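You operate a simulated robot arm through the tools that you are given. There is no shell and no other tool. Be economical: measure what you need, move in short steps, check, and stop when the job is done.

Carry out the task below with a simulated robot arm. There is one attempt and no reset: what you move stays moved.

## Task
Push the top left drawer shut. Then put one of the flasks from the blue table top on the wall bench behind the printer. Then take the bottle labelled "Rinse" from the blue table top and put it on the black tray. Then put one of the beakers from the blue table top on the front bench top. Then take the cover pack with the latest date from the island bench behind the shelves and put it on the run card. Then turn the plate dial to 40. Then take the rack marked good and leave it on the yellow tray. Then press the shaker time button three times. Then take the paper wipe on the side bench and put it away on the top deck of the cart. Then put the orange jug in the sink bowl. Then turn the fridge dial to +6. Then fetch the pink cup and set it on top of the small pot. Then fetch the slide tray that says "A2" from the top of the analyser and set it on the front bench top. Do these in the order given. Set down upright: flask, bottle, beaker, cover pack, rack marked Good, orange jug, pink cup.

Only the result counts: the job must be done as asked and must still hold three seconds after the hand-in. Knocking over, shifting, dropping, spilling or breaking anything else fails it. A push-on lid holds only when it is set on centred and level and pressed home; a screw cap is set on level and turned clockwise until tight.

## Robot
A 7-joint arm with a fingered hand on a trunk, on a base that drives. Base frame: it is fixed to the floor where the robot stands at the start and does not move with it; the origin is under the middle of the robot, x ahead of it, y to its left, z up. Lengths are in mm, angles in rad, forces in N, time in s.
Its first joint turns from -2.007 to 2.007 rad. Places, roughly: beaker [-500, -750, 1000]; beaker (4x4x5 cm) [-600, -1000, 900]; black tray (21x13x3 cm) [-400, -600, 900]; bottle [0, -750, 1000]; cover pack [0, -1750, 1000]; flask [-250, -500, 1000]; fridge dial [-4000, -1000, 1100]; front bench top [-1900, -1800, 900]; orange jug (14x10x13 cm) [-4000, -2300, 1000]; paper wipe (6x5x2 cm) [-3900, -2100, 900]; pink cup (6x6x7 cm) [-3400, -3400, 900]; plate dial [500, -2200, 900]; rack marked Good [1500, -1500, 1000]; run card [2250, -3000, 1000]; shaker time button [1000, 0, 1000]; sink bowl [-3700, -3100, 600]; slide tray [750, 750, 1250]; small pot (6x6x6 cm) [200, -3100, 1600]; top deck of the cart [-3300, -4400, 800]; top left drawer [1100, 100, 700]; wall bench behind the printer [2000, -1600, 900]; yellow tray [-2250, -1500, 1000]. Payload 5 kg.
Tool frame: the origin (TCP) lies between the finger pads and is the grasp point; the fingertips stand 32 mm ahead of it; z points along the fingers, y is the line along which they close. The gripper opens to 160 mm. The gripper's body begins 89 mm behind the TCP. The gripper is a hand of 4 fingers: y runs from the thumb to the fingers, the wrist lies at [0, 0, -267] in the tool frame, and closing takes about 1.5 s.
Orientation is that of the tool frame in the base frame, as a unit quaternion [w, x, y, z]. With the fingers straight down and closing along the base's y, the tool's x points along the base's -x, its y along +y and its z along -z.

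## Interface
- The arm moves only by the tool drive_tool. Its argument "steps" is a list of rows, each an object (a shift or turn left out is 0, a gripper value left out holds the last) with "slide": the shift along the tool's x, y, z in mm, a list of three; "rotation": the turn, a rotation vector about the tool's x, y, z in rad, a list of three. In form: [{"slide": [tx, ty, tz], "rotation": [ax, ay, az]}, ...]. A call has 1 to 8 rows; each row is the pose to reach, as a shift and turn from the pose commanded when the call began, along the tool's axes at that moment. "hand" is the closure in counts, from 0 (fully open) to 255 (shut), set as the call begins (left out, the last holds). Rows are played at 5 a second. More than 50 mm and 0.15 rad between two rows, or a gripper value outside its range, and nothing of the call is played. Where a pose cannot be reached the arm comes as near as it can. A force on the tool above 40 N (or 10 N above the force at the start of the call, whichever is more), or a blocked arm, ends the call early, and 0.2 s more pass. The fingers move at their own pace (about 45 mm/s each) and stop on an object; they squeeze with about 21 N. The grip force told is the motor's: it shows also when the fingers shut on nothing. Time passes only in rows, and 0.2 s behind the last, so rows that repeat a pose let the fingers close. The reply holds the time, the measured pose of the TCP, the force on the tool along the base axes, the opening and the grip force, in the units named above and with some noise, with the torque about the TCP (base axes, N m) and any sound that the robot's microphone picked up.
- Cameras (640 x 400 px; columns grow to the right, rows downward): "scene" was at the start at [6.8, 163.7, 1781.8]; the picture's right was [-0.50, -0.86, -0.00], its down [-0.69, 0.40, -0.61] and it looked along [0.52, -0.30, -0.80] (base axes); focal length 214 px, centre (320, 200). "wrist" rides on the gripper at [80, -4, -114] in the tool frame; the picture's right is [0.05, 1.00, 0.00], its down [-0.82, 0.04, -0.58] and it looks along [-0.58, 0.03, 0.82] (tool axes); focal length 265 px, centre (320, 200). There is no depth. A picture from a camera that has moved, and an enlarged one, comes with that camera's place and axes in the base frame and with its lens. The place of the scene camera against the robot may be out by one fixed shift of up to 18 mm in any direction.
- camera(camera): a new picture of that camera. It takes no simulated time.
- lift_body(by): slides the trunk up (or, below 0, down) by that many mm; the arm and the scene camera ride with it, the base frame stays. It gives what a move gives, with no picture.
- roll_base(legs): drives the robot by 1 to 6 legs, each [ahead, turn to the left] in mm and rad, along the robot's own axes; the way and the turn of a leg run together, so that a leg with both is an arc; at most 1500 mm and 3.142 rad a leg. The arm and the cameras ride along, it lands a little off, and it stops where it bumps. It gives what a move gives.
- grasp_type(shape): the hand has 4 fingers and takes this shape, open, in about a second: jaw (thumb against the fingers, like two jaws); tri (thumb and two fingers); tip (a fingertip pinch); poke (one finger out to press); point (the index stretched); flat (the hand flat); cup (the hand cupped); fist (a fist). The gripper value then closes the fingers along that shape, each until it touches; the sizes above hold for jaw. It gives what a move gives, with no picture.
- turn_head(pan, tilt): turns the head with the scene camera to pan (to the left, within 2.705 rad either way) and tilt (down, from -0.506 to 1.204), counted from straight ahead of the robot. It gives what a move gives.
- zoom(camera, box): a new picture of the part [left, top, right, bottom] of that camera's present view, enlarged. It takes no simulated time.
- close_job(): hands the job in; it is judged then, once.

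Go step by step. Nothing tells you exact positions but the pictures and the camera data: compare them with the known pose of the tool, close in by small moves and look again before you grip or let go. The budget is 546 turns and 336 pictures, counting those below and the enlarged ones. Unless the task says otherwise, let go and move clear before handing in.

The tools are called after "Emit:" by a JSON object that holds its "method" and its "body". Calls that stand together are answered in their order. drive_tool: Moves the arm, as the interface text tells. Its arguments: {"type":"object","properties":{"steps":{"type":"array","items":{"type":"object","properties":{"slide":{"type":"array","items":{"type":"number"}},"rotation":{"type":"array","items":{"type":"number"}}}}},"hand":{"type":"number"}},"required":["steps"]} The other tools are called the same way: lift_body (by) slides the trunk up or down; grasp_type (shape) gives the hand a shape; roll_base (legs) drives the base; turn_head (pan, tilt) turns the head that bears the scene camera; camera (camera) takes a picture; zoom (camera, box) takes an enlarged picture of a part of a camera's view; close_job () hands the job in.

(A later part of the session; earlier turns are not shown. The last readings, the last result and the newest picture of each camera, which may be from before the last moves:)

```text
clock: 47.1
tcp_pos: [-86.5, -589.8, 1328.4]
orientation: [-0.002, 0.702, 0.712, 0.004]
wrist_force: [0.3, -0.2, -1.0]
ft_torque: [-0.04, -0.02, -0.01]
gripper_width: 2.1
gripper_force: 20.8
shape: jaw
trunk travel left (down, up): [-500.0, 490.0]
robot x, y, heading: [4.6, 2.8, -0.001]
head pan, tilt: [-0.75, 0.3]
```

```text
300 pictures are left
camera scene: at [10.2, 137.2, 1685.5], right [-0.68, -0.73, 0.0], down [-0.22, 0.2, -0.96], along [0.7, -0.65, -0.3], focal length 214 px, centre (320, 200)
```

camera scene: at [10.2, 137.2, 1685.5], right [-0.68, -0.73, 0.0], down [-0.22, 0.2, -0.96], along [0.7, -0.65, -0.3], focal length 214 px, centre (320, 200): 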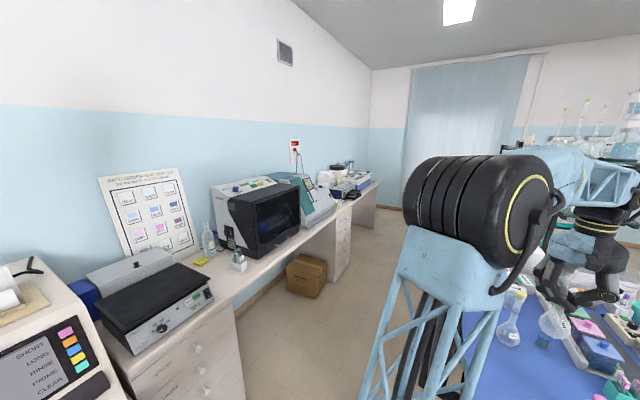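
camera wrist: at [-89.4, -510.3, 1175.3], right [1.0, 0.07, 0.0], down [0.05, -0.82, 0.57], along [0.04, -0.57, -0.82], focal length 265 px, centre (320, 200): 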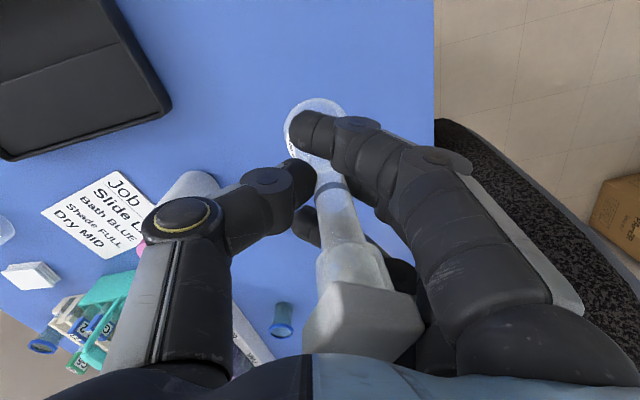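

Emit:
{"method": "zoom", "body": {"camera": "scene", "box": [200, 130, 400, 260]}}

Emit:
{"method": "zoom", "body": {"camera": "scene", "box": [300, 150, 390, 210]}}

```text
3.08 times, centred on (300, 195) of scene
camera zoom: at [10.2, 137.2, 1685.5], right [-0.68, -0.73, 0.0], down [-0.22, 0.2, -0.96], along [0.7, -0.65, -0.3], focal length 660 px, centre (382, 215)
```

zoom: 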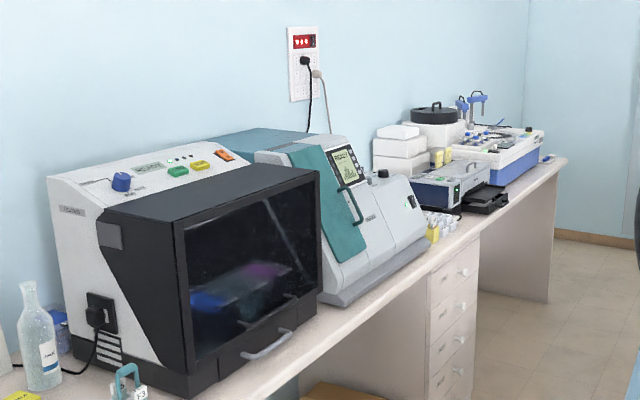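

```text
6.67 times, centred on (345, 180) of scene
camera zoom: at [10.2, 137.2, 1685.5], right [-0.68, -0.73, 0.0], down [-0.22, 0.2, -0.96], along [0.7, -0.65, -0.3], focal length 1430 px, centre (153, 333)
```

zoom: 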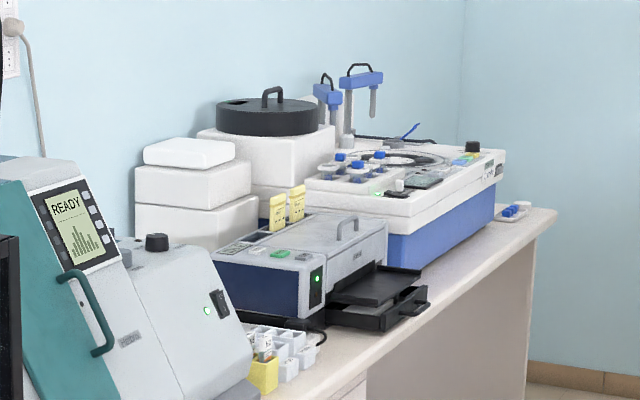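

The printer stands further along the wall bench. Before driving I want to see my own footprint and the aisle.

Emit:
{"method": "turn_head", "body": {"pan": -0.3, "tilt": 1.2}}

Emit:
{"method": "camera", "body": {"camera": "scene"}}

Emit:
{"method": "turn_head", "body": {"pan": -1.2, "tilt": 1.0}}

Emit:
{"method": "camera", "body": {"camera": "scene"}}

```text
clock: 48.3
tcp_pos: [-84.9, -590.5, 1329.5]
orientation: [-0.002, 0.702, 0.712, 0.004]
wrist_force: [0.0, 0.4, -0.9]
ft_torque: [0.01, 0.0, 0.03]
gripper_width: 2.0
gripper_force: 20.9
shape: jaw
trunk travel left (down, up): [-500.0, 490.0]
robot x, y, heading: [-1.7, 1.6, -0.006]
head pan, tilt: [-0.3, 1.201]
```

```text
297 pictures are left
camera scene: at [-4.6, 184.4, 1613.5], right [-0.3, -0.96, 0.0], down [-0.89, 0.28, -0.36], along [0.35, -0.11, -0.93], focal length 214 px, centre (320, 200)
```

scene: 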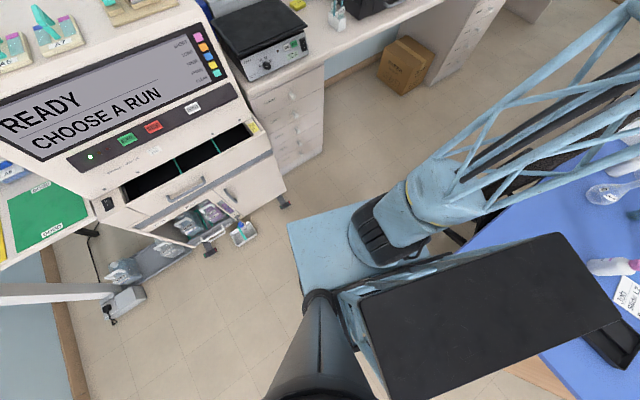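

```text
clock: 49.5
tcp_pos: [-86.6, -591.1, 1329.0]
orientation: [-0.002, 0.701, 0.713, 0.004]
wrist_force: [-0.5, -0.6, -0.8]
ft_torque: [0.03, 0.0, 0.01]
gripper_width: 2.2
gripper_force: 21.2
shape: jaw
trunk travel left (down, up): [-500.0, 490.0]
robot x, y, heading: [-3.7, 0.4, -0.001]
head pan, tilt: [-1.201, 1.0]
```

```text
296 pictures are left
camera scene: at [-32.8, 136.0, 1626.0], right [-0.93, -0.36, 0.0], down [-0.31, 0.78, -0.54], along [0.2, -0.5, -0.84], focal length 214 px, centre (320, 200)
```

scene: 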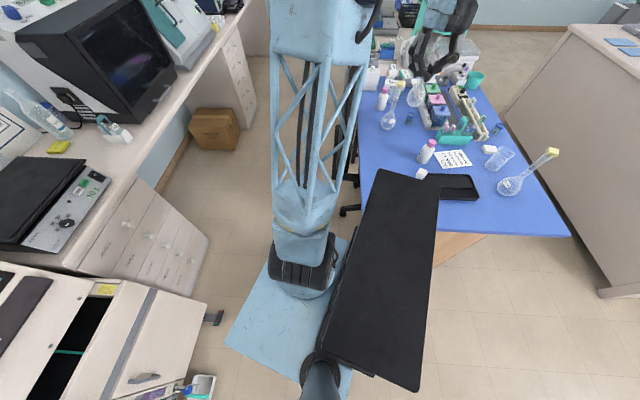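

My base is a plate of roughly 0.8 by 0.65 m, and the aisle beyond is about 0.85 m wide. I'll bring the flask to the front of the robot before driving.

Emit:
{"method": "drive_tool", "body": {"steps": [{"slide": [23.7, 42, 0], "rotation": [0, 0, -0.098]}, {"slide": [47.5, 84, 0], "rotation": [0, 0, -0.196]}, {"slide": [71, 126, 0], "rotation": [0, 0, -0.294]}, {"slide": [95, 168, 0], "rotation": [0, 0, -0.392]}, {"slide": [119, 210, 0], "rotation": [0, 0, -0.49]}, {"slide": [142, 252, 0], "rotation": [0, 0, -0.589]}, {"slide": [166, 294, 0], "rotation": [0, 0, -0.687]}, {"slide": [190, 336, 0], "rotation": [0, 0, -0.785]}]}}

Emit:
{"method": "drive_tool", "body": {"steps": [{"slide": [-6.2, 45, 0], "rotation": [0, 0, -0.098]}, {"slide": [-12.4, 90, 0], "rotation": [0, 0, -0.196]}, {"slide": [-18.6, 135, 0], "rotation": [0, 0, -0.294]}, {"slide": [-25, 180, 0], "rotation": [0, 0, -0.392]}, {"slide": [-31, 225, 0], "rotation": [0, 0, -0.49]}, {"slide": [-37, 270, 0], "rotation": [0, 0, -0.589]}, {"slide": [-43, 315, 0], "rotation": [0, 0, -0.687]}, {"slide": [-49.5, 360, 0], "rotation": [0, 0, -0.785]}]}}

Emit:
{"method": "turn_head", "body": {"pan": -0.4, "tilt": 0.9}}

Emit:
{"method": "camera", "body": {"camera": "scene"}}

```text
clock: 51.3
tcp_pos: [248.4, -394.7, 1333.1]
orientation: [0.001, 0.375, 0.927, 0.005]
wrist_force: [-1.4, -0.6, -0.8]
ft_torque: [0.0, 0.03, 0.02]
gripper_width: 1.9
gripper_force: 21.5
shape: jaw
trunk travel left (down, up): [-500.0, 490.0]
robot x, y, heading: [0.3, -2.5, -0.001]
head pan, tilt: [-1.201, 1.0]
```

```text
clock: 53.1
tcp_pos: [537.5, -170.2, 1334.8]
orientation: [0.001, -0.008, 1.0, 0.005]
wrist_force: [0.1, -0.4, -0.9]
ft_torque: [-0.02, 0.01, 0.0]
gripper_width: 1.8
gripper_force: 20.8
shape: jaw
trunk travel left (down, up): [-500.0, 490.0]
robot x, y, heading: [-2.2, 2.7, -0.002]
head pan, tilt: [-1.201, 1.0]
```

```text
clock: 54.3
tcp_pos: [535.8, -170.3, 1335.2]
orientation: [0.002, -0.007, 1.0, 0.005]
wrist_force: [0.1, -0.5, -1.1]
ft_torque: [0.02, 0.0, 0.02]
gripper_width: 1.8
gripper_force: 20.9
shape: jaw
trunk travel left (down, up): [-500.0, 490.0]
robot x, y, heading: [-2.7, -2.6, 0.002]
head pan, tilt: [-0.4, 0.901]
```

```text
295 pictures are left
camera scene: at [11.6, 171.8, 1633.2], right [-0.39, -0.92, 0.0], down [-0.72, 0.31, -0.62], along [0.57, -0.24, -0.78], focal length 214 px, centre (320, 200)
```

scene: 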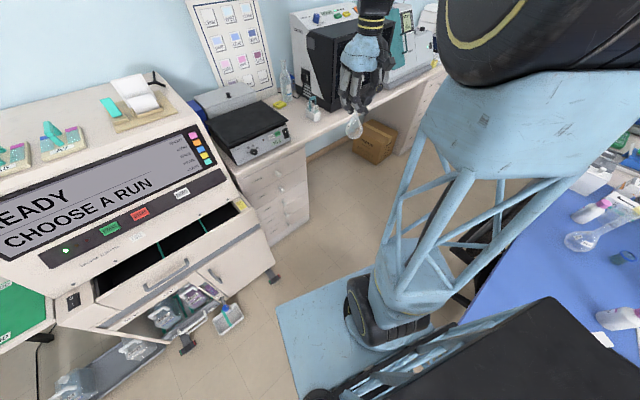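

The flask hangs steadily. I'll raise the trunk to clear the bench machines, then drive toward the aisle in two legs.

Emit:
{"method": "lift_body", "body": {"by": 300}}

Emit:
{"method": "roll_base", "body": {"legs": [[0, -0.528], [833, 0], [0, -0.74]]}}

Emit:
{"method": "turn_head", "body": {"pan": 0.4, "tilt": 0.6}}

Emit:
{"method": "camera", "body": {"camera": "scene"}}

Emit:
{"method": "turn_head", "body": {"pan": -0.6, "tilt": 0.6}}

Emit:
{"method": "camera", "body": {"camera": "scene"}}

```text
clock: 57.3
tcp_pos: [535.3, -170.8, 1636.0]
orientation: [0.001, -0.007, 1.0, 0.005]
wrist_force: [0.6, -0.6, -0.5]
ft_torque: [-0.01, -0.01, 0.01]
gripper_width: 1.8
gripper_force: 20.7
shape: jaw
trunk travel left (down, up): [-800.0, 190.0]
robot x, y, heading: [0.3, 1.8, 0.005]
head pan, tilt: [-0.4, 0.901]
```

```text
clock: 65.3
tcp_pos: [717.0, -981.7, 1634.7]
orientation: [0.004, 0.582, 0.814, 0.003]
wrist_force: [0.3, 0.9, -0.7]
ft_torque: [0.0, 0.0, 0.01]
gripper_width: 1.5
gripper_force: 21.4
shape: jaw
trunk travel left (down, up): [-800.0, 190.0]
robot x, y, heading: [714.5, -422.8, -1.258]
head pan, tilt: [-0.4, 0.901]
```

```text
clock: 66.4
tcp_pos: [716.3, -982.2, 1636.5]
orientation: [0.003, 0.582, 0.813, 0.002]
wrist_force: [1.1, 0.2, -0.2]
ft_torque: [0.01, -0.02, -0.01]
gripper_width: 1.9
gripper_force: 20.6
shape: jaw
trunk travel left (down, up): [-800.0, 190.0]
robot x, y, heading: [716.7, -421.8, -1.254]
head pan, tilt: [0.4, 0.6]
```

```text
294 pictures are left
camera scene: at [950.4, -368.4, 1958.0], right [-0.76, -0.65, 0.0], down [-0.37, 0.43, -0.82], along [0.54, -0.62, -0.57], focal length 214 px, centre (320, 200)
```

scene: 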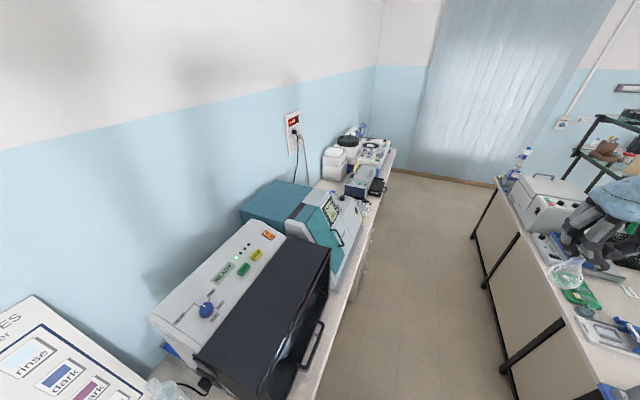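

```text
clock: 67.7
tcp_pos: [716.5, -980.9, 1634.8]
orientation: [0.004, 0.582, 0.813, 0.002]
wrist_force: [0.0, 0.3, -1.7]
ft_torque: [0.0, -0.03, -0.02]
gripper_width: 1.8
gripper_force: 21.1
shape: jaw
trunk travel left (down, up): [-800.0, 190.0]
robot x, y, heading: [716.7, -420.2, -1.252]
head pan, tilt: [-0.6, 0.6]
```

```text
293 pictures are left
camera scene: at [867.7, -386.3, 1958.0], right [-0.96, 0.28, 0.0], down [0.16, 0.54, -0.83], along [-0.23, -0.79, -0.56], focal length 214 px, centre (320, 200)
```

scene: 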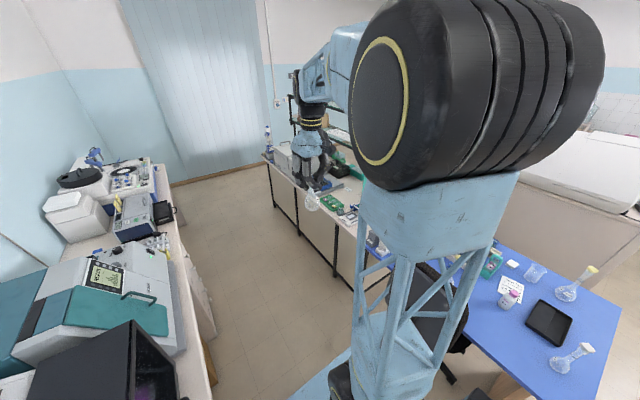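

The aisle is clear. I'll zoom on the wall bench between the teal machine and the printer.

Emit:
{"method": "zoom", "body": {"camera": "scene", "box": [0, 140, 220, 400]}}

Emit:
{"method": "turn_head", "body": {"pan": 0.25, "tilt": 0.6}}

Emit:
{"method": "zoom", "body": {"camera": "scene", "box": [240, 120, 440, 260]}}

```text
1.54 times, centred on (110, 270) of scene
camera zoom: at [867.7, -386.3, 1958.0], right [-0.96, 0.28, 0.0], down [0.16, 0.54, -0.83], along [-0.23, -0.79, -0.56], focal length 330 px, centre (643, 92)
```

zoom: 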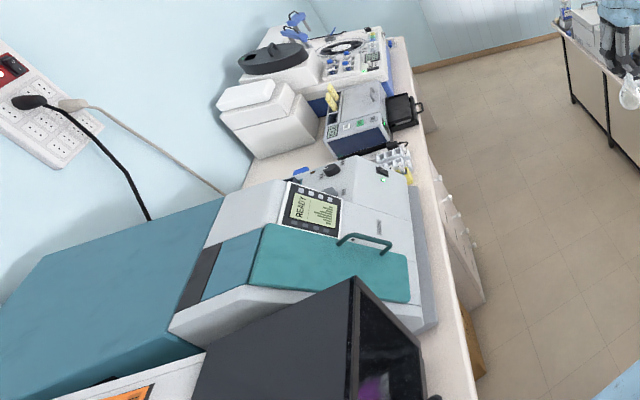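

```text
clock: 68.9
tcp_pos: [717.6, -981.7, 1634.0]
orientation: [0.004, 0.582, 0.813, 0.003]
wrist_force: [-0.7, -0.3, -0.3]
ft_torque: [-0.03, -0.01, 0.0]
gripper_width: 1.7
gripper_force: 21.1
shape: jaw
trunk travel left (down, up): [-800.0, 190.0]
robot x, y, heading: [716.0, -419.8, -1.256]
head pan, tilt: [0.25, 0.6]
```

```text
2.86 times, centred on (340, 190) of scene
camera zoom: at [939.7, -376.3, 1958.0], right [-0.85, -0.53, 0.0], down [-0.3, 0.48, -0.83], along [0.44, -0.7, -0.56], focal length 613 px, centre (263, 229)
```

zoom: 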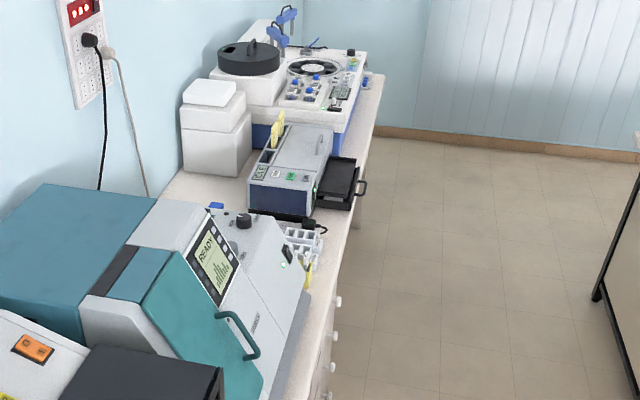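

There's free bench between the teal machine and the printer, near (2000, -1700). I'll drive along the aisle to it and turn toward the bench.

Emit:
{"method": "roll_base", "body": {"legs": [[1475, -0.02], [0, 0.8]]}}

Emit:
{"method": "turn_head", "body": {"pan": 0.6, "tilt": 0.75}}

Emit:
{"method": "camera", "body": {"camera": "scene"}}

```text
clock: 78.5
tcp_pos: [1541.2, -2247.5, 1635.5]
orientation: [0.003, 0.234, 0.972, 0.004]
wrist_force: [0.2, -0.7, -0.9]
ft_torque: [0.0, 0.0, 0.01]
gripper_width: 1.6
gripper_force: 21.6
shape: jaw
trunk travel left (down, up): [-800.0, 190.0]
robot x, y, heading: [1146.0, -1844.0, -0.483]
head pan, tilt: [0.25, 0.6]
```

```text
clock: 79.3
tcp_pos: [1541.7, -2246.9, 1634.8]
orientation: [0.003, 0.234, 0.972, 0.004]
wrist_force: [0.6, -0.7, -1.3]
ft_torque: [0.02, 0.02, -0.04]
gripper_width: 1.7
gripper_force: 21.5
shape: jaw
trunk travel left (down, up): [-800.0, 190.0]
robot x, y, heading: [1149.7, -1842.3, -0.483]
head pan, tilt: [0.6, 0.75]
```

```text
290 pictures are left
camera scene: at [1275.5, -1630.3, 1945.2], right [0.11, -0.99, 0.0], down [-0.68, -0.08, -0.73], along [0.73, 0.08, -0.68], focal length 214 px, centre (320, 200)
```

scene: 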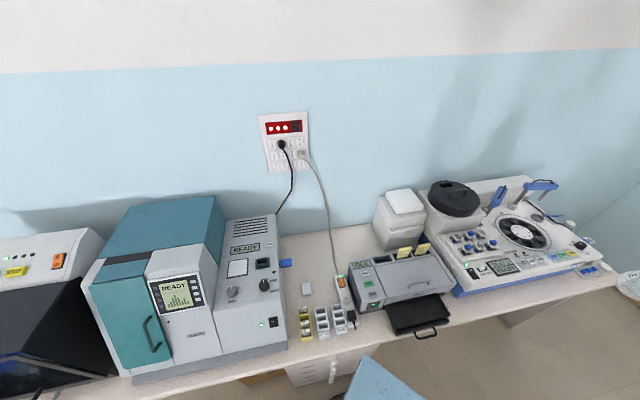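

The free patch at pixel (325, 255) works out to about (1990, -1560), matching the place given. I'll zoom for detail.

Emit:
{"method": "zoom", "body": {"camera": "scene", "box": [250, 210, 460, 360]}}

```text
2.67 times, centred on (355, 285) of scene
camera zoom: at [1275.5, -1630.3, 1945.2], right [0.11, -0.99, 0.0], down [-0.68, -0.08, -0.73], along [0.73, 0.08, -0.68], focal length 572 px, centre (227, -27)
```

zoom: 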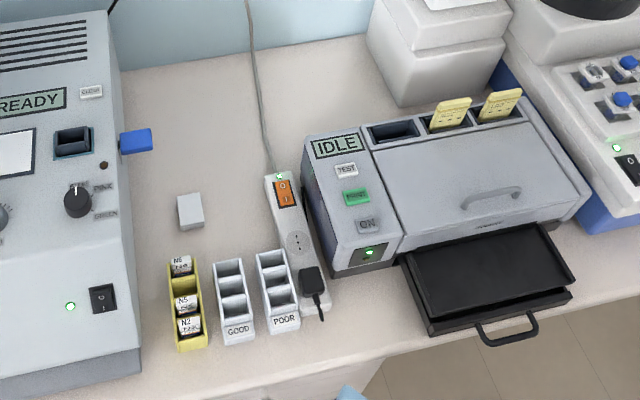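

I'll set the flask near (1975, -1515), clear of the cord and the blue plug. Swinging the arm over at height.

Emit:
{"method": "drive_tool", "body": {"steps": [{"slide": [0, 49, 0], "rotation": [0, 0, -0.054]}, {"slide": [0, 98, 0], "rotation": [0, 0, -0.108]}, {"slide": [0, 147, 0], "rotation": [0, 0, -0.161]}, {"slide": [0, 196, 0], "rotation": [0, 0, -0.215]}, {"slide": [0, 245, 0], "rotation": [0, 0, -0.269]}, {"slide": [0, 294, 0], "rotation": [0, 0, -0.323]}, {"slide": [0, 343, 0], "rotation": [0, 0, -0.376]}, {"slide": [0, 392, 0], "rotation": [0, 0, -0.43]}]}}

Emit:
{"method": "drive_tool", "body": {"steps": [{"slide": [-23, 41.6, 0], "rotation": [0, 0, -0.054]}, {"slide": [-46, 83, 0], "rotation": [0, 0, -0.108]}, {"slide": [-70, 125, 0], "rotation": [0, 0, -0.161]}, {"slide": [-93, 166, 0], "rotation": [0, 0, -0.215]}, {"slide": [-116, 208, 0], "rotation": [0, 0, -0.269]}, {"slide": [-139, 250, 0], "rotation": [0, 0, -0.323]}, {"slide": [-163, 291, 0], "rotation": [0, 0, -0.376]}, {"slide": [-186, 333, 0], "rotation": [0, 0, -0.43]}]}}

Emit:
{"method": "camera", "body": {"camera": "wrist"}}

Emit:
{"method": "camera", "body": {"camera": "scene"}}

```text
clock: 81.1
tcp_pos: [1721.7, -1896.6, 1637.8]
orientation: [0.003, 0.02, 1.0, 0.002]
wrist_force: [0.4, 0.3, -0.6]
ft_torque: [-0.01, 0.02, 0.01]
gripper_width: 1.8
gripper_force: 21.2
shape: jaw
trunk travel left (down, up): [-800.0, 190.0]
robot x, y, heading: [1150.8, -1846.8, -0.487]
head pan, tilt: [0.6, 0.75]
```

```text
clock: 82.9
tcp_pos: [1923.3, -1571.0, 1642.1]
orientation: [0.003, -0.194, 0.981, 0.001]
wrist_force: [0.6, 0.4, -0.6]
ft_torque: [-0.04, 0.03, 0.03]
gripper_width: 1.8
gripper_force: 21.5
shape: jaw
trunk travel left (down, up): [-800.0, 190.0]
robot x, y, heading: [1148.9, -1847.7, -0.485]
head pan, tilt: [0.6, 0.75]
```

```text
288 pictures are left
camera wrist: at [1849.1, -1606.0, 1755.2], right [-0.43, 0.9, 0.0], down [0.73, 0.35, 0.58], along [0.53, 0.25, -0.81], focal length 265 px, centre (320, 200)
```

wrist: 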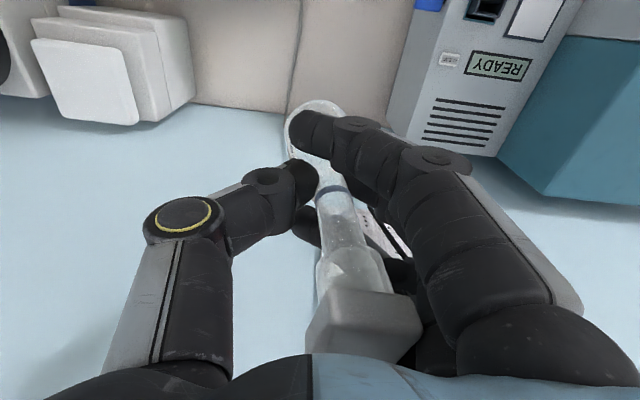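

```text
287 pictures are left
camera scene: at [1279.3, -1625.2, 1944.4], right [0.12, -0.99, 0.0], down [-0.68, -0.08, -0.73], along [0.72, 0.08, -0.68], focal length 214 px, centre (320, 200)
```

scene: 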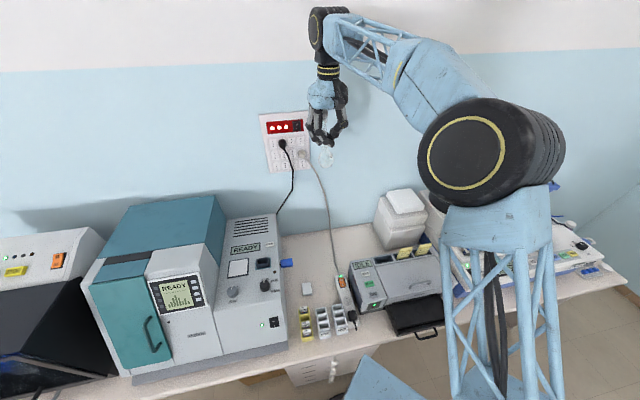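

I'll shift to above the spot, then lower mostly with the arm (my deck corner is close to the bench edge).

Emit:
{"method": "drive_tool", "body": {"steps": [{"slide": [-46, 0, 0]}, {"slide": [-46, 41, 0]}, {"slide": [-46, 41, 49]}, {"slide": [-46, 41, 98]}, {"slide": [-46, 41, 147]}, {"slide": [-46, 41, 196]}, {"slide": [-46, 41, 245]}, {"slide": [-46, 41, 294]}]}}

Emit:
{"method": "camera", "body": {"camera": "wrist"}}

Emit:
{"method": "camera", "body": {"camera": "scene"}}

```text
clock: 84.7
tcp_pos: [1949.1, -1509.7, 1345.9]
orientation: [0.004, -0.193, 0.981, 0.001]
wrist_force: [0.4, 0.6, -0.1]
ft_torque: [-0.03, 0.06, -0.01]
gripper_width: 1.6
gripper_force: 20.2
shape: jaw
trunk travel left (down, up): [-800.0, 190.0]
robot x, y, heading: [1148.6, -1846.1, -0.485]
head pan, tilt: [0.6, 0.75]
```

```text
286 pictures are left
camera wrist: at [1875.1, -1545.8, 1459.1], right [-0.43, 0.9, 0.0], down [0.73, 0.35, 0.58], along [0.53, 0.25, -0.81], focal length 265 px, centre (320, 200)
```

wrist: 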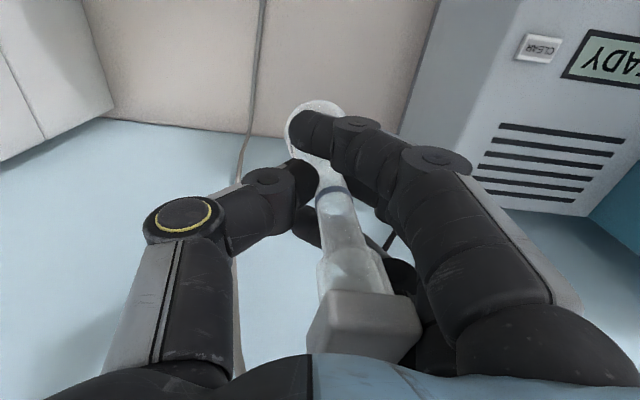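

```text
285 pictures are left
camera scene: at [1279.6, -1624.5, 1944.4], right [0.12, -0.99, 0.0], down [-0.68, -0.08, -0.73], along [0.72, 0.08, -0.68], focal length 214 px, centre (320, 200)
```

scene: 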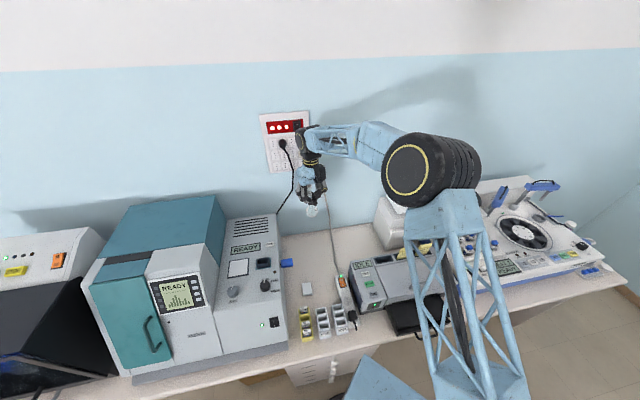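

Clear of the cord and unit. I'm lowering to about 40 mm above the bench.

Emit:
{"method": "drive_tool", "body": {"steps": [{"slide": [0, -12, 42]}, {"slide": [0, -12, 84]}, {"slide": [0, -12, 126]}, {"slide": [0, -12, 168]}, {"slide": [0, -12, 210]}, {"slide": [0, -12, 250]}, {"slide": [0, -12, 285]}]}}

Emit:
{"method": "camera", "body": {"camera": "wrist"}}

Emit:
{"method": "zoom", "body": {"camera": "scene", "box": [240, 180, 400, 280]}}

```text
clock: 86.3
tcp_pos: [1955.1, -1524.5, 1063.9]
orientation: [0.004, -0.193, 0.981, 0.001]
wrist_force: [0.0, 1.4, -1.3]
ft_torque: [-0.01, -0.01, 0.02]
gripper_width: 1.4
gripper_force: 20.8
shape: jaw
trunk travel left (down, up): [-800.0, 190.0]
robot x, y, heading: [1151.1, -1842.4, -0.485]
head pan, tilt: [0.6, 0.75]
```

```text
284 pictures are left
camera wrist: at [1881.8, -1560.1, 1177.1], right [-0.43, 0.9, 0.0], down [0.73, 0.35, 0.58], along [0.53, 0.25, -0.81], focal length 265 px, centre (320, 200)
```

wrist: 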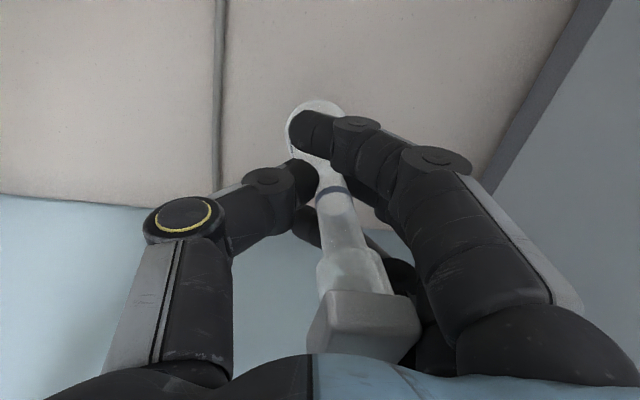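

```text
4.00 times, centred on (320, 230) of scene
camera zoom: at [1277.1, -1629.0, 1944.9], right [0.11, -0.99, 0.0], down [-0.68, -0.08, -0.73], along [0.73, 0.08, -0.68], focal length 858 px, centre (320, 80)
```

zoom: 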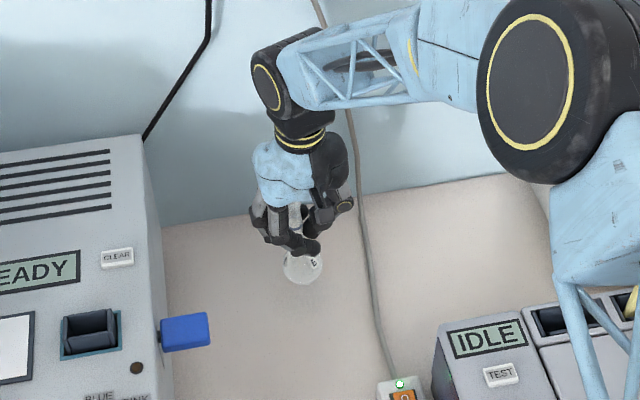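

Emit:
{"method": "drive_tool", "body": {"steps": [{"slide": [0, 0, 12]}, {"slide": [0, 0, 24]}, {"slide": [0, 0, 36]}]}}

Emit:
{"method": "drive_tool", "body": {"steps": [{"slide": [0, 0, 4]}, {"slide": [0, 0, 8]}]}}

Emit:
{"method": "drive_tool", "body": {"steps": [{"slide": [0, 0, 4]}, {"slide": [0, 0, 8]}]}}

Emit:
{"method": "camera", "body": {"camera": "wrist"}}

Emit:
{"method": "zoom", "body": {"camera": "scene", "box": [240, 180, 400, 280]}}

```text
clock: 87.1
tcp_pos: [1955.3, -1523.9, 1027.5]
orientation: [0.004, -0.194, 0.981, 0.002]
wrist_force: [-0.7, 0.7, -0.9]
ft_torque: [-0.03, 0.04, 0.0]
gripper_width: 1.7
gripper_force: 21.1
shape: jaw
trunk travel left (down, up): [-800.0, 190.0]
robot x, y, heading: [1147.3, -1841.7, -0.477]
head pan, tilt: [0.6, 0.75]
```

```text
clock: 87.7
tcp_pos: [1955.8, -1525.0, 1020.1]
orientation: [0.004, -0.194, 0.981, 0.002]
wrist_force: [-0.5, -0.1, 1.7]
ft_torque: [0.02, 0.02, 0.0]
gripper_width: 1.6
gripper_force: 21.4
shape: jaw
trunk travel left (down, up): [-800.0, 190.0]
robot x, y, heading: [1150.6, -1842.8, -0.486]
head pan, tilt: [0.6, 0.75]
```

```text
clock: 88.3
tcp_pos: [1955.7, -1525.8, 1012.5]
orientation: [0.005, -0.194, 0.981, 0.002]
wrist_force: [0.1, -2.9, 15.0]
ft_torque: [0.1, 0.1, 0.03]
gripper_width: 3.7
gripper_force: 20.4
shape: jaw
trunk travel left (down, up): [-800.0, 190.0]
robot x, y, heading: [1147.3, -1847.3, -0.489]
head pan, tilt: [0.6, 0.75]
```

```text
282 pictures are left
camera wrist: at [1882.0, -1561.0, 1126.1], right [-0.43, 0.9, 0.0], down [0.73, 0.34, 0.59], along [0.53, 0.25, -0.81], focal length 265 px, centre (320, 200)
```

wrist: 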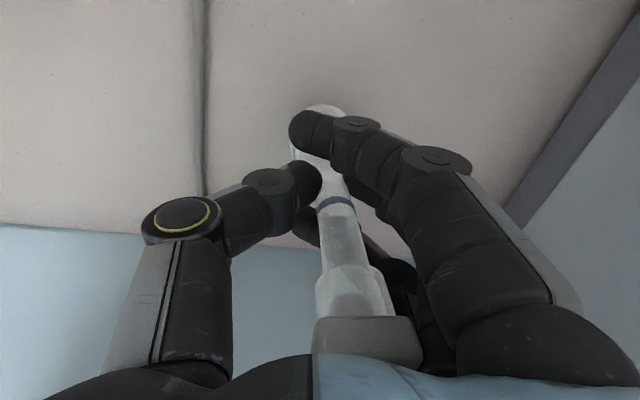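

```text
4.00 times, centred on (320, 230) of scene
camera zoom: at [1274.9, -1630.7, 1945.4], right [0.11, -0.99, 0.0], down [-0.68, -0.08, -0.73], along [0.73, 0.08, -0.68], focal length 858 px, centre (320, 80)
```

zoom: 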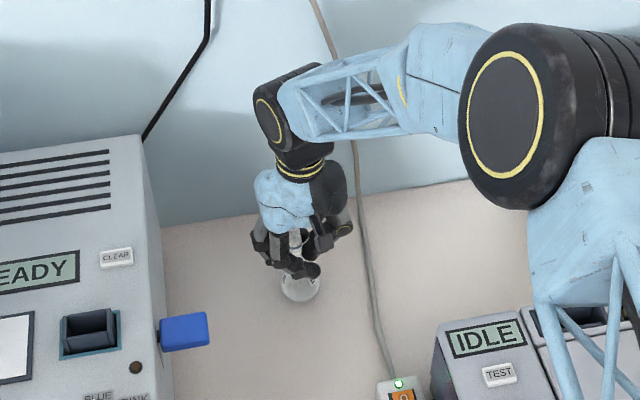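

Contact made. I'm easing off 3 mm and opening.

Emit:
{"method": "drive_tool", "body": {"steps": [{"slide": [0, 0, -3]}, {"slide": [0, 0, -3]}]}}

Emit:
{"method": "drive_tool", "body": {"steps": [{"slide": [0, 0, 0]}, {"slide": [0, 0, 0]}, {"slide": [0, 0, 0]}, {"slide": [0, 0, 0]}, {"slide": [0, 0, 0]}, {"slide": [0, 0, 0]}], "hand": 110}}

Emit:
{"method": "camera", "body": {"camera": "wrist"}}

```text
clock: 88.9
tcp_pos: [1954.2, -1525.0, 1014.3]
orientation: [0.004, -0.194, 0.981, 0.002]
wrist_force: [0.5, -1.8, 7.6]
ft_torque: [-0.02, -0.08, 0.01]
gripper_width: 3.3
gripper_force: 20.9
shape: jaw
trunk travel left (down, up): [-800.0, 190.0]
robot x, y, heading: [1150.2, -1848.8, -0.485]
head pan, tilt: [0.6, 0.75]
```

```text
clock: 90.3
tcp_pos: [1956.5, -1525.2, 1013.1]
orientation: [0.004, -0.193, 0.981, 0.001]
wrist_force: [0.4, -0.2, 0.0]
ft_torque: [0.02, -0.02, -0.01]
gripper_width: 90.7
gripper_force: 0.2
shape: jaw
trunk travel left (down, up): [-800.0, 190.0]
robot x, y, heading: [1149.2, -1845.3, -0.484]
head pan, tilt: [0.6, 0.75]
```

```text
280 pictures are left
camera wrist: at [1882.2, -1560.3, 1127.2], right [-0.43, 0.9, 0.0], down [0.73, 0.35, 0.58], along [0.53, 0.25, -0.81], focal length 265 px, centre (320, 200)
```

wrist: 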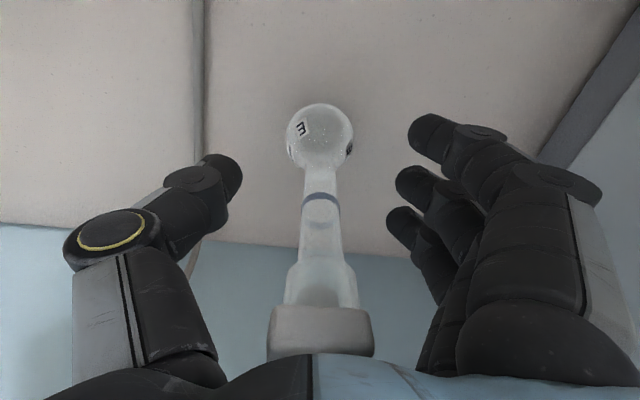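

The flask stands upright and free. Rising straight up.

Emit:
{"method": "drive_tool", "body": {"steps": [{"slide": [0, 0, -20]}, {"slide": [0, 0, -50]}, {"slide": [0, 0, -95]}, {"slide": [0, 0, -143]}, {"slide": [0, 0, -192]}, {"slide": [0, 0, -241]}, {"slide": [0, 0, -290]}, {"slide": [0, 0, -339]}]}}

Emit:
{"method": "drive_tool", "body": {"steps": [{"slide": [0, 0, -49]}, {"slide": [0, 0, -98]}, {"slide": [0, 0, -147]}, {"slide": [0, 0, -196]}, {"slide": [0, 0, -245]}]}}

Emit:
{"method": "zoom", "body": {"camera": "scene", "box": [240, 180, 400, 280]}}

```text
clock: 92.1
tcp_pos: [1951.4, -1531.2, 1354.8]
orientation: [0.005, -0.193, 0.981, 0.002]
wrist_force: [0.0, 0.0, 0.1]
ft_torque: [0.0, -0.04, 0.01]
gripper_width: 90.6
gripper_force: 0.0
shape: jaw
trunk travel left (down, up): [-800.0, 190.0]
robot x, y, heading: [1147.7, -1843.2, -0.488]
head pan, tilt: [0.6, 0.75]
```

```text
clock: 93.3
tcp_pos: [1949.4, -1525.0, 1598.5]
orientation: [0.004, -0.194, 0.981, 0.002]
wrist_force: [-0.1, 0.6, 0.1]
ft_torque: [-0.02, -0.05, -0.02]
gripper_width: 90.7
gripper_force: 0.1
shape: jaw
trunk travel left (down, up): [-800.0, 190.0]
robot x, y, heading: [1148.6, -1847.0, -0.488]
head pan, tilt: [0.6, 0.75]
```

```text
4.00 times, centred on (320, 230) of scene
camera zoom: at [1274.6, -1629.6, 1945.1], right [0.11, -0.99, 0.0], down [-0.68, -0.08, -0.73], along [0.73, 0.08, -0.68], focal length 858 px, centre (320, 80)
```

zoom: 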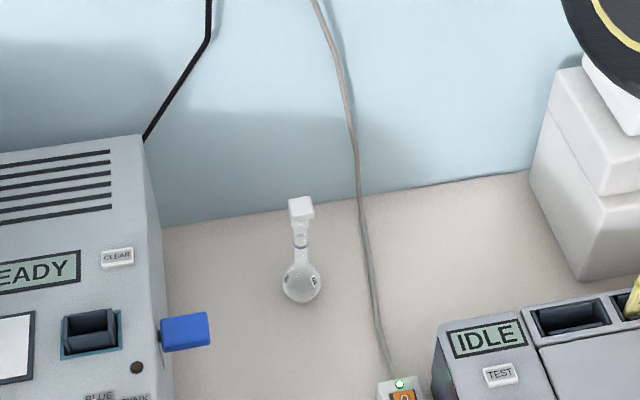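

The flask is placed. Now I'll look back at the island and the blue table from here.

Emit:
{"method": "turn_head", "body": {"pan": -2.7, "tilt": 0.6}}

Emit:
{"method": "camera", "body": {"camera": "scene"}}

Emit:
{"method": "zoom", "body": {"camera": "scene", "box": [180, 130, 420, 280]}}

```text
clock: 96.1
tcp_pos: [1949.7, -1526.3, 1598.3]
orientation: [0.005, -0.193, 0.981, 0.001]
wrist_force: [-0.8, -0.2, -0.7]
ft_torque: [0.01, -0.02, -0.01]
gripper_width: 90.3
gripper_force: 0.2
shape: jaw
trunk travel left (down, up): [-800.0, 190.0]
robot x, y, heading: [1152.3, -1846.2, -0.486]
head pan, tilt: [-2.7, 0.6]
```

```text
278 pictures are left
camera scene: at [1105.2, -1635.3, 1958.0], right [0.04, 1.0, 0.0], down [0.56, -0.02, -0.83], along [-0.82, 0.04, -0.56], focal length 214 px, centre (320, 200)
```

scene: 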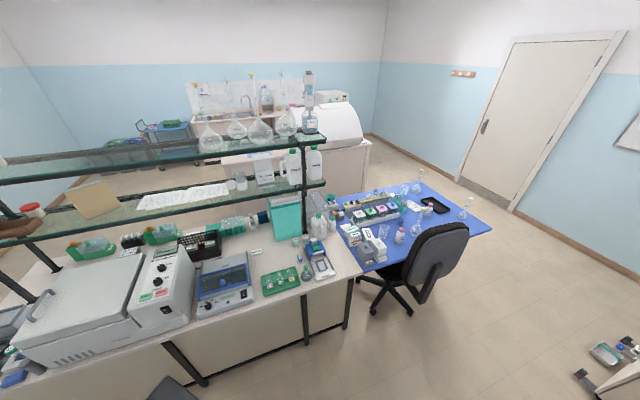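

```text
2.67 times, centred on (300, 205) of scene
camera zoom: at [1105.2, -1635.3, 1958.0], right [0.04, 1.0, 0.0], down [0.56, -0.02, -0.83], along [-0.82, 0.04, -0.56], focal length 572 px, centre (373, 187)
```

zoom: 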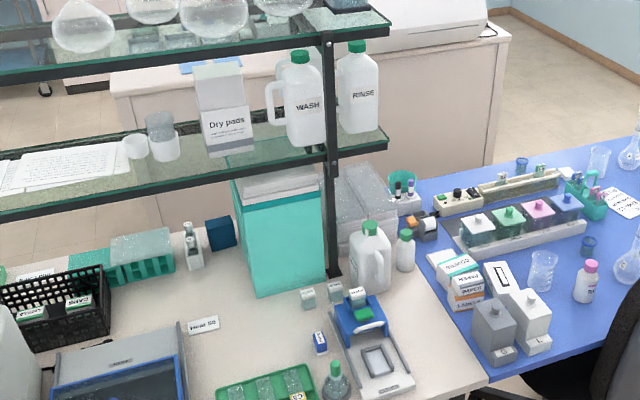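

Emit:
{"method": "zoom", "body": {"camera": "scene", "box": [380, 170, 480, 250]}}

Emit:
{"method": "zoom", "body": {"camera": "scene", "box": [300, 200, 400, 290]}}

Emit:
{"method": "zoom", "body": {"camera": "scene", "box": [150, 200, 300, 290]}}

```text
5.00 times, centred on (430, 210) of scene
camera zoom: at [1105.2, -1635.3, 1958.0], right [0.04, 1.0, 0.0], down [0.56, -0.02, -0.83], along [-0.82, 0.04, -0.56], focal length 1072 px, centre (-230, 150)
```

zoom: 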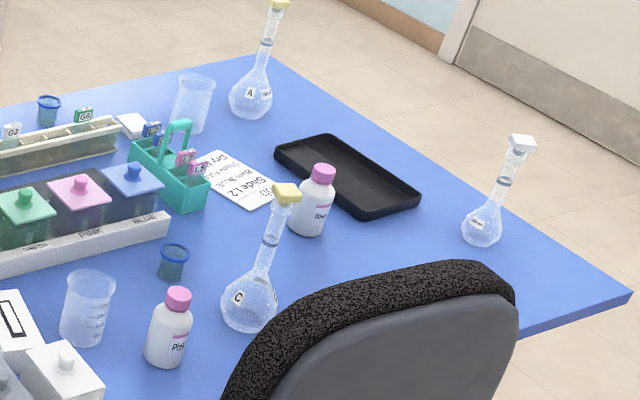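

```text
4.44 times, centred on (350, 245) of scene
camera zoom: at [1105.2, -1635.3, 1958.0], right [0.04, 1.0, 0.0], down [0.56, -0.02, -0.83], along [-0.82, 0.04, -0.56], focal length 953 px, centre (187, 0)
```

zoom: 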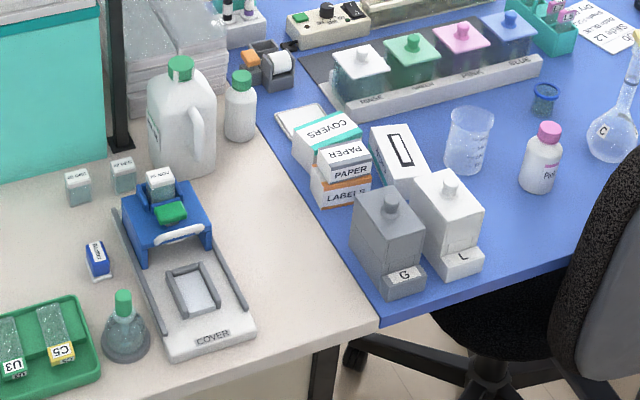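

```text
4.27 times, centred on (225, 245) of scene
camera zoom: at [1105.2, -1635.3, 1958.0], right [0.04, 1.0, 0.0], down [0.56, -0.02, -0.83], along [-0.82, 0.04, -0.56], focal length 915 px, centre (725, 8)
```

zoom: 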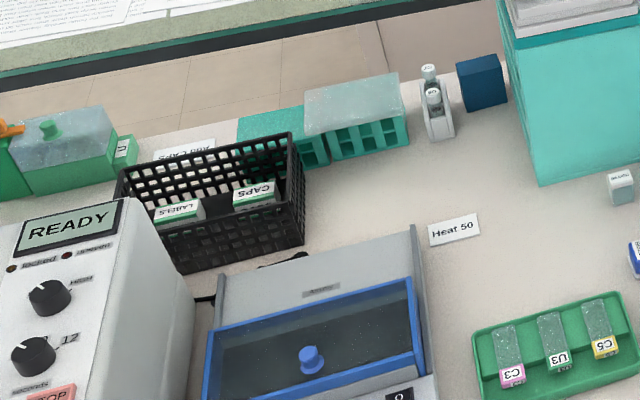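

The bottle by the black tray appears to say Rinse; the one by the chair says "Pink". The small cover packs are on the island near (0, -1700). I'll tuck the arm and drive back to the table.

Emit:
{"method": "drive_tool", "body": {"steps": [{"slide": [38.5, -30, 0], "rotation": [0, 0, 0.054]}, {"slide": [77, -60, 0], "rotation": [0, 0, 0.108]}, {"slide": [116, -90, 0], "rotation": [0, 0, 0.161]}, {"slide": [154, -120, 0], "rotation": [0, 0, 0.215]}, {"slide": [193, -149, 0], "rotation": [0, 0, 0.269]}, {"slide": [231, -179, 0], "rotation": [0, 0, 0.323]}, {"slide": [270, -209, 0], "rotation": [0, 0, 0.376]}, {"slide": [308, -239, 0], "rotation": [0, 0, 0.43]}]}}

Emit:
{"method": "drive_tool", "body": {"steps": [{"slide": [20, -44, 0], "rotation": [0, 0, 0.054]}, {"slide": [41, -89, 0], "rotation": [0, 0, 0.108]}, {"slide": [61, -133, 0], "rotation": [0, 0, 0.161]}, {"slide": [82, -178, 0], "rotation": [0, 0, 0.215]}, {"slide": [102, -222, 0], "rotation": [0, 0, 0.269]}, {"slide": [123, -267, 0], "rotation": [0, 0, 0.323]}, {"slide": [143, -311, 0], "rotation": [0, 0, 0.376]}, {"slide": [163, -356, 0], "rotation": [0, 0, 0.43]}]}}

```text
clock: 97.9
tcp_pos: [1756.5, -1869.2, 1596.8]
orientation: [0.004, 0.019, 1.0, 0.004]
wrist_force: [-0.6, 0.4, -0.3]
ft_torque: [0.04, -0.04, -0.01]
gripper_width: 90.6
gripper_force: 0.1
shape: jaw
trunk travel left (down, up): [-800.0, 190.0]
robot x, y, heading: [1152.2, -1845.1, -0.489]
head pan, tilt: [-2.7, 0.6]
```

```text
clock: 99.7
tcp_pos: [1581.2, -2215.6, 1589.0]
orientation: [0.002, 0.233, 0.972, 0.004]
wrist_force: [-0.2, 0.2, -0.6]
ft_torque: [0.03, -0.02, 0.01]
gripper_width: 90.5
gripper_force: 0.1
shape: jaw
trunk travel left (down, up): [-800.0, 190.0]
robot x, y, heading: [1148.7, -1845.9, -0.488]
head pan, tilt: [-2.7, 0.6]
```

Emit:
{"method": "roll_base", "body": {"legs": [[0, -0.787], [-1489, 0], [0, 0.899], [-1146, 0], [0, -1.194]]}}

Emit:
{"method": "turn_head", "body": {"pan": 0.1, "tilt": 0.9}}

Emit:
{"method": "camera", "body": {"camera": "scene"}}

```text
clock: 115.0
tcp_pos: [404.0, -503.1, 1524.0]
orientation: [-0.026, 0.16, 0.985, 0.055]
wrist_force: [-0.9, -2.0, -0.9]
ft_torque: [0.24, -0.08, -0.06]
gripper_width: 90.8
gripper_force: 0.0
shape: jaw
trunk travel left (down, up): [-800.0, 190.0]
robot x, y, heading: [81.5, -167.3, -0.237]
head pan, tilt: [-2.7, 0.6]
stopped in leg 4: the robot was blocked; the commanded pose is now the measured one
```

```text
clock: 117.5
tcp_pos: [423.4, -482.2, 1525.4]
orientation: [-0.03, 0.153, 0.987, 0.049]
wrist_force: [-0.5, -0.2, -0.9]
ft_torque: [0.01, -0.02, -0.01]
gripper_width: 91.2
gripper_force: 0.0
shape: jaw
trunk travel left (down, up): [-800.0, 190.0]
robot x, y, heading: [77.5, -164.0, -0.239]
head pan, tilt: [0.099, 0.901]
```

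```text
273 pictures are left
camera scene: at [165.0, -24.6, 1963.2], right [-0.35, 0.94, 0.05], down [0.61, 0.27, -0.75], along [-0.71, -0.23, -0.66], focal length 214 px, centre (320, 200)
```

scene: 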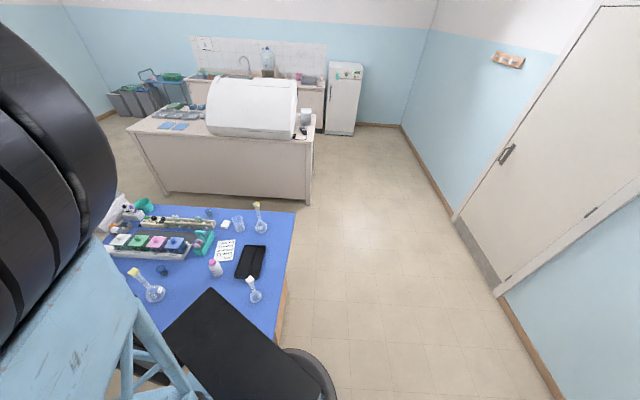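

The base was blocked part way, near (80, -165). I'll look again to see what I touched before moving.

Emit:
{"method": "camera", "body": {"camera": "scene"}}

Emit:
{"method": "camera", "body": {"camera": "wrist"}}

```text
272 pictures are left
camera scene: at [165.0, -24.6, 1963.2], right [-0.35, 0.94, 0.05], down [0.61, 0.27, -0.75], along [-0.71, -0.23, -0.66], focal length 214 px, centre (320, 200)
```

scene: 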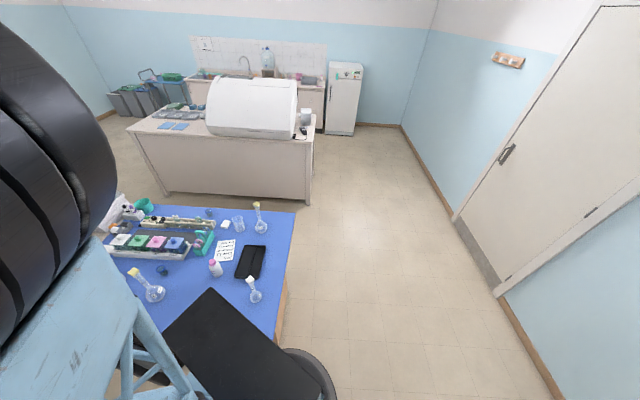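

```text
271 pictures are left
camera wrist: at [350.4, -474.6, 1644.5], right [0.26, 0.96, 0.09], down [0.81, -0.26, 0.52], along [0.52, -0.06, -0.85], focal length 265 px, centre (320, 200)
```

wrist: 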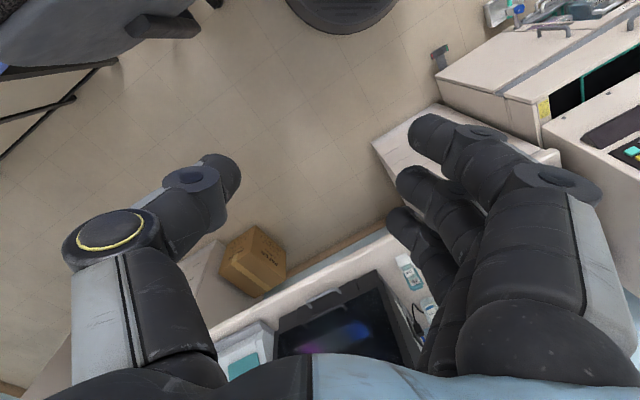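

It seems my round base touched the table's corner. I'll ease forward away from it and then look at the head and arm.

Emit:
{"method": "roll_base", "body": {"legs": [[120, 0]]}}

Emit:
{"method": "camera", "body": {"camera": "scene"}}

```text
clock: 118.2
tcp_pos: [221.3, -408.7, 1447.5]
orientation: [-0.068, 0.214, 0.96, 0.167]
wrist_force: [2.2, -0.9, -0.1]
ft_torque: [0.15, 0.24, 0.06]
gripper_width: 91.1
gripper_force: 0.0
shape: jaw
trunk travel left (down, up): [-800.0, 190.0]
robot x, y, heading: [89.8, -167.7, -0.245]
head pan, tilt: [0.099, 0.901]
stopped in leg 1: the robot was blocked; the commanded pose is now the measured one
```

```text
270 pictures are left
camera scene: at [213.8, -58.7, 1964.3], right [-0.98, 0.19, 0.07], down [0.06, 0.62, -0.78], along [-0.2, -0.76, -0.62], focal length 214 px, centre (320, 200)
```

scene: 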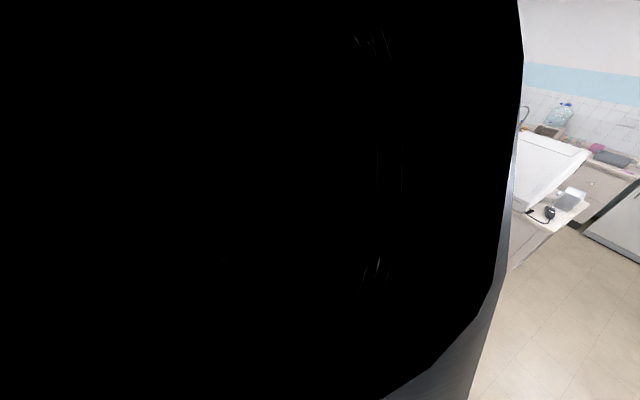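

The head is pressing against the elbow. I'll turn the head back to relieve it, then move the arm outward.

Emit:
{"method": "turn_head", "body": {"pan": -2.6, "tilt": 0.6}}

Emit:
{"method": "camera", "body": {"camera": "scene"}}

Emit:
{"method": "camera", "body": {"camera": "wrist"}}

```text
clock: 120.6
tcp_pos: [226.6, -415.5, 1443.8]
orientation: [-0.079, 0.2, 0.96, 0.179]
wrist_force: [-0.3, 0.2, 0.2]
ft_torque: [0.0, 0.04, -0.01]
gripper_width: 91.2
gripper_force: 0.1
shape: jaw
trunk travel left (down, up): [-800.0, 190.0]
robot x, y, heading: [88.3, -167.1, -0.249]
head pan, tilt: [-2.601, 0.6]
```

```text
269 pictures are left
camera scene: at [273.9, -73.8, 1967.7], right [-0.89, -0.45, 0.06], down [-0.32, 0.53, -0.79], along [0.32, -0.72, -0.61], focal length 214 px, centre (320, 200)
```

scene: 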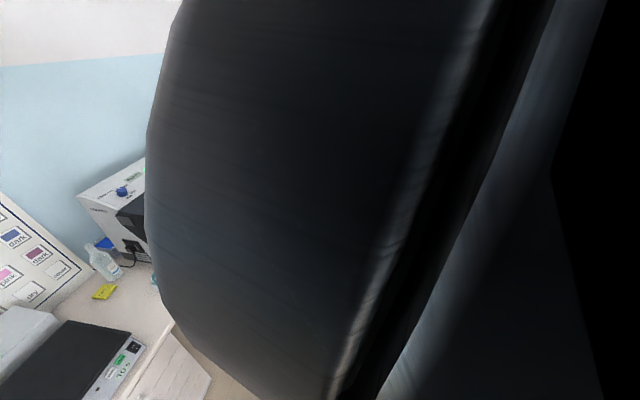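

```text
268 pictures are left
camera wrist: at [162.2, -434.0, 1564.9], right [0.36, 0.87, 0.32], down [0.8, -0.47, 0.36], along [0.47, 0.13, -0.87], focal length 265 px, centre (320, 200)
```

wrist: 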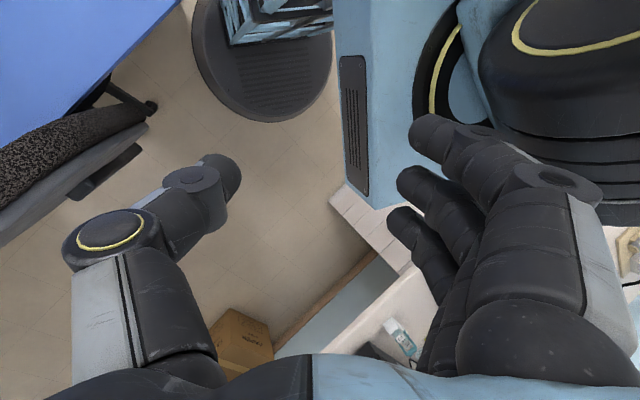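

The elbow is jammed against the head. I'll move the hand outward in small steps to draw the elbow away.

Emit:
{"method": "drive_tool", "body": {"steps": [{"slide": [-41, 9, -7]}, {"slide": [-82, 18, -14]}, {"slide": [-124, 26, -21]}]}}

Emit:
{"method": "camera", "body": {"camera": "scene"}}

```text
clock: 120.9
tcp_pos: [167.6, -371.6, 1424.3]
orientation: [-0.079, 0.205, 0.949, 0.227]
wrist_force: [0.4, 0.9, 0.3]
ft_torque: [-0.04, 0.04, -0.04]
gripper_width: 91.4
gripper_force: 0.1
shape: jaw
trunk travel left (down, up): [-800.0, 190.0]
robot x, y, heading: [89.3, -170.9, -0.245]
head pan, tilt: [-2.601, 0.6]
stopped in row 1: the arm was blocked; the commanded pose is now the measured one
```

```text
267 pictures are left
camera scene: at [302.7, -47.8, 1977.2], right [-0.61, -0.79, 0.03], down [-0.43, 0.3, -0.85], along [0.66, -0.54, -0.52], focal length 214 px, centre (320, 200)
```

scene: 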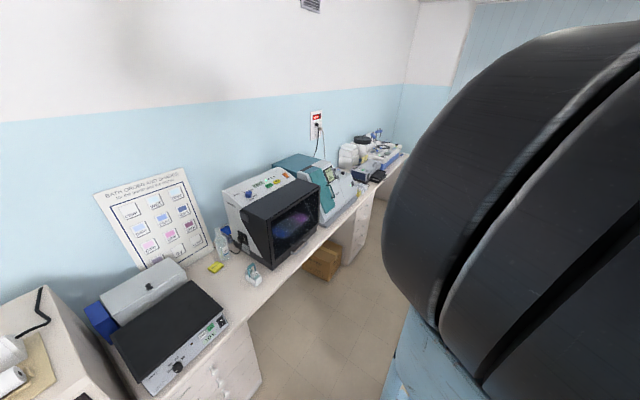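

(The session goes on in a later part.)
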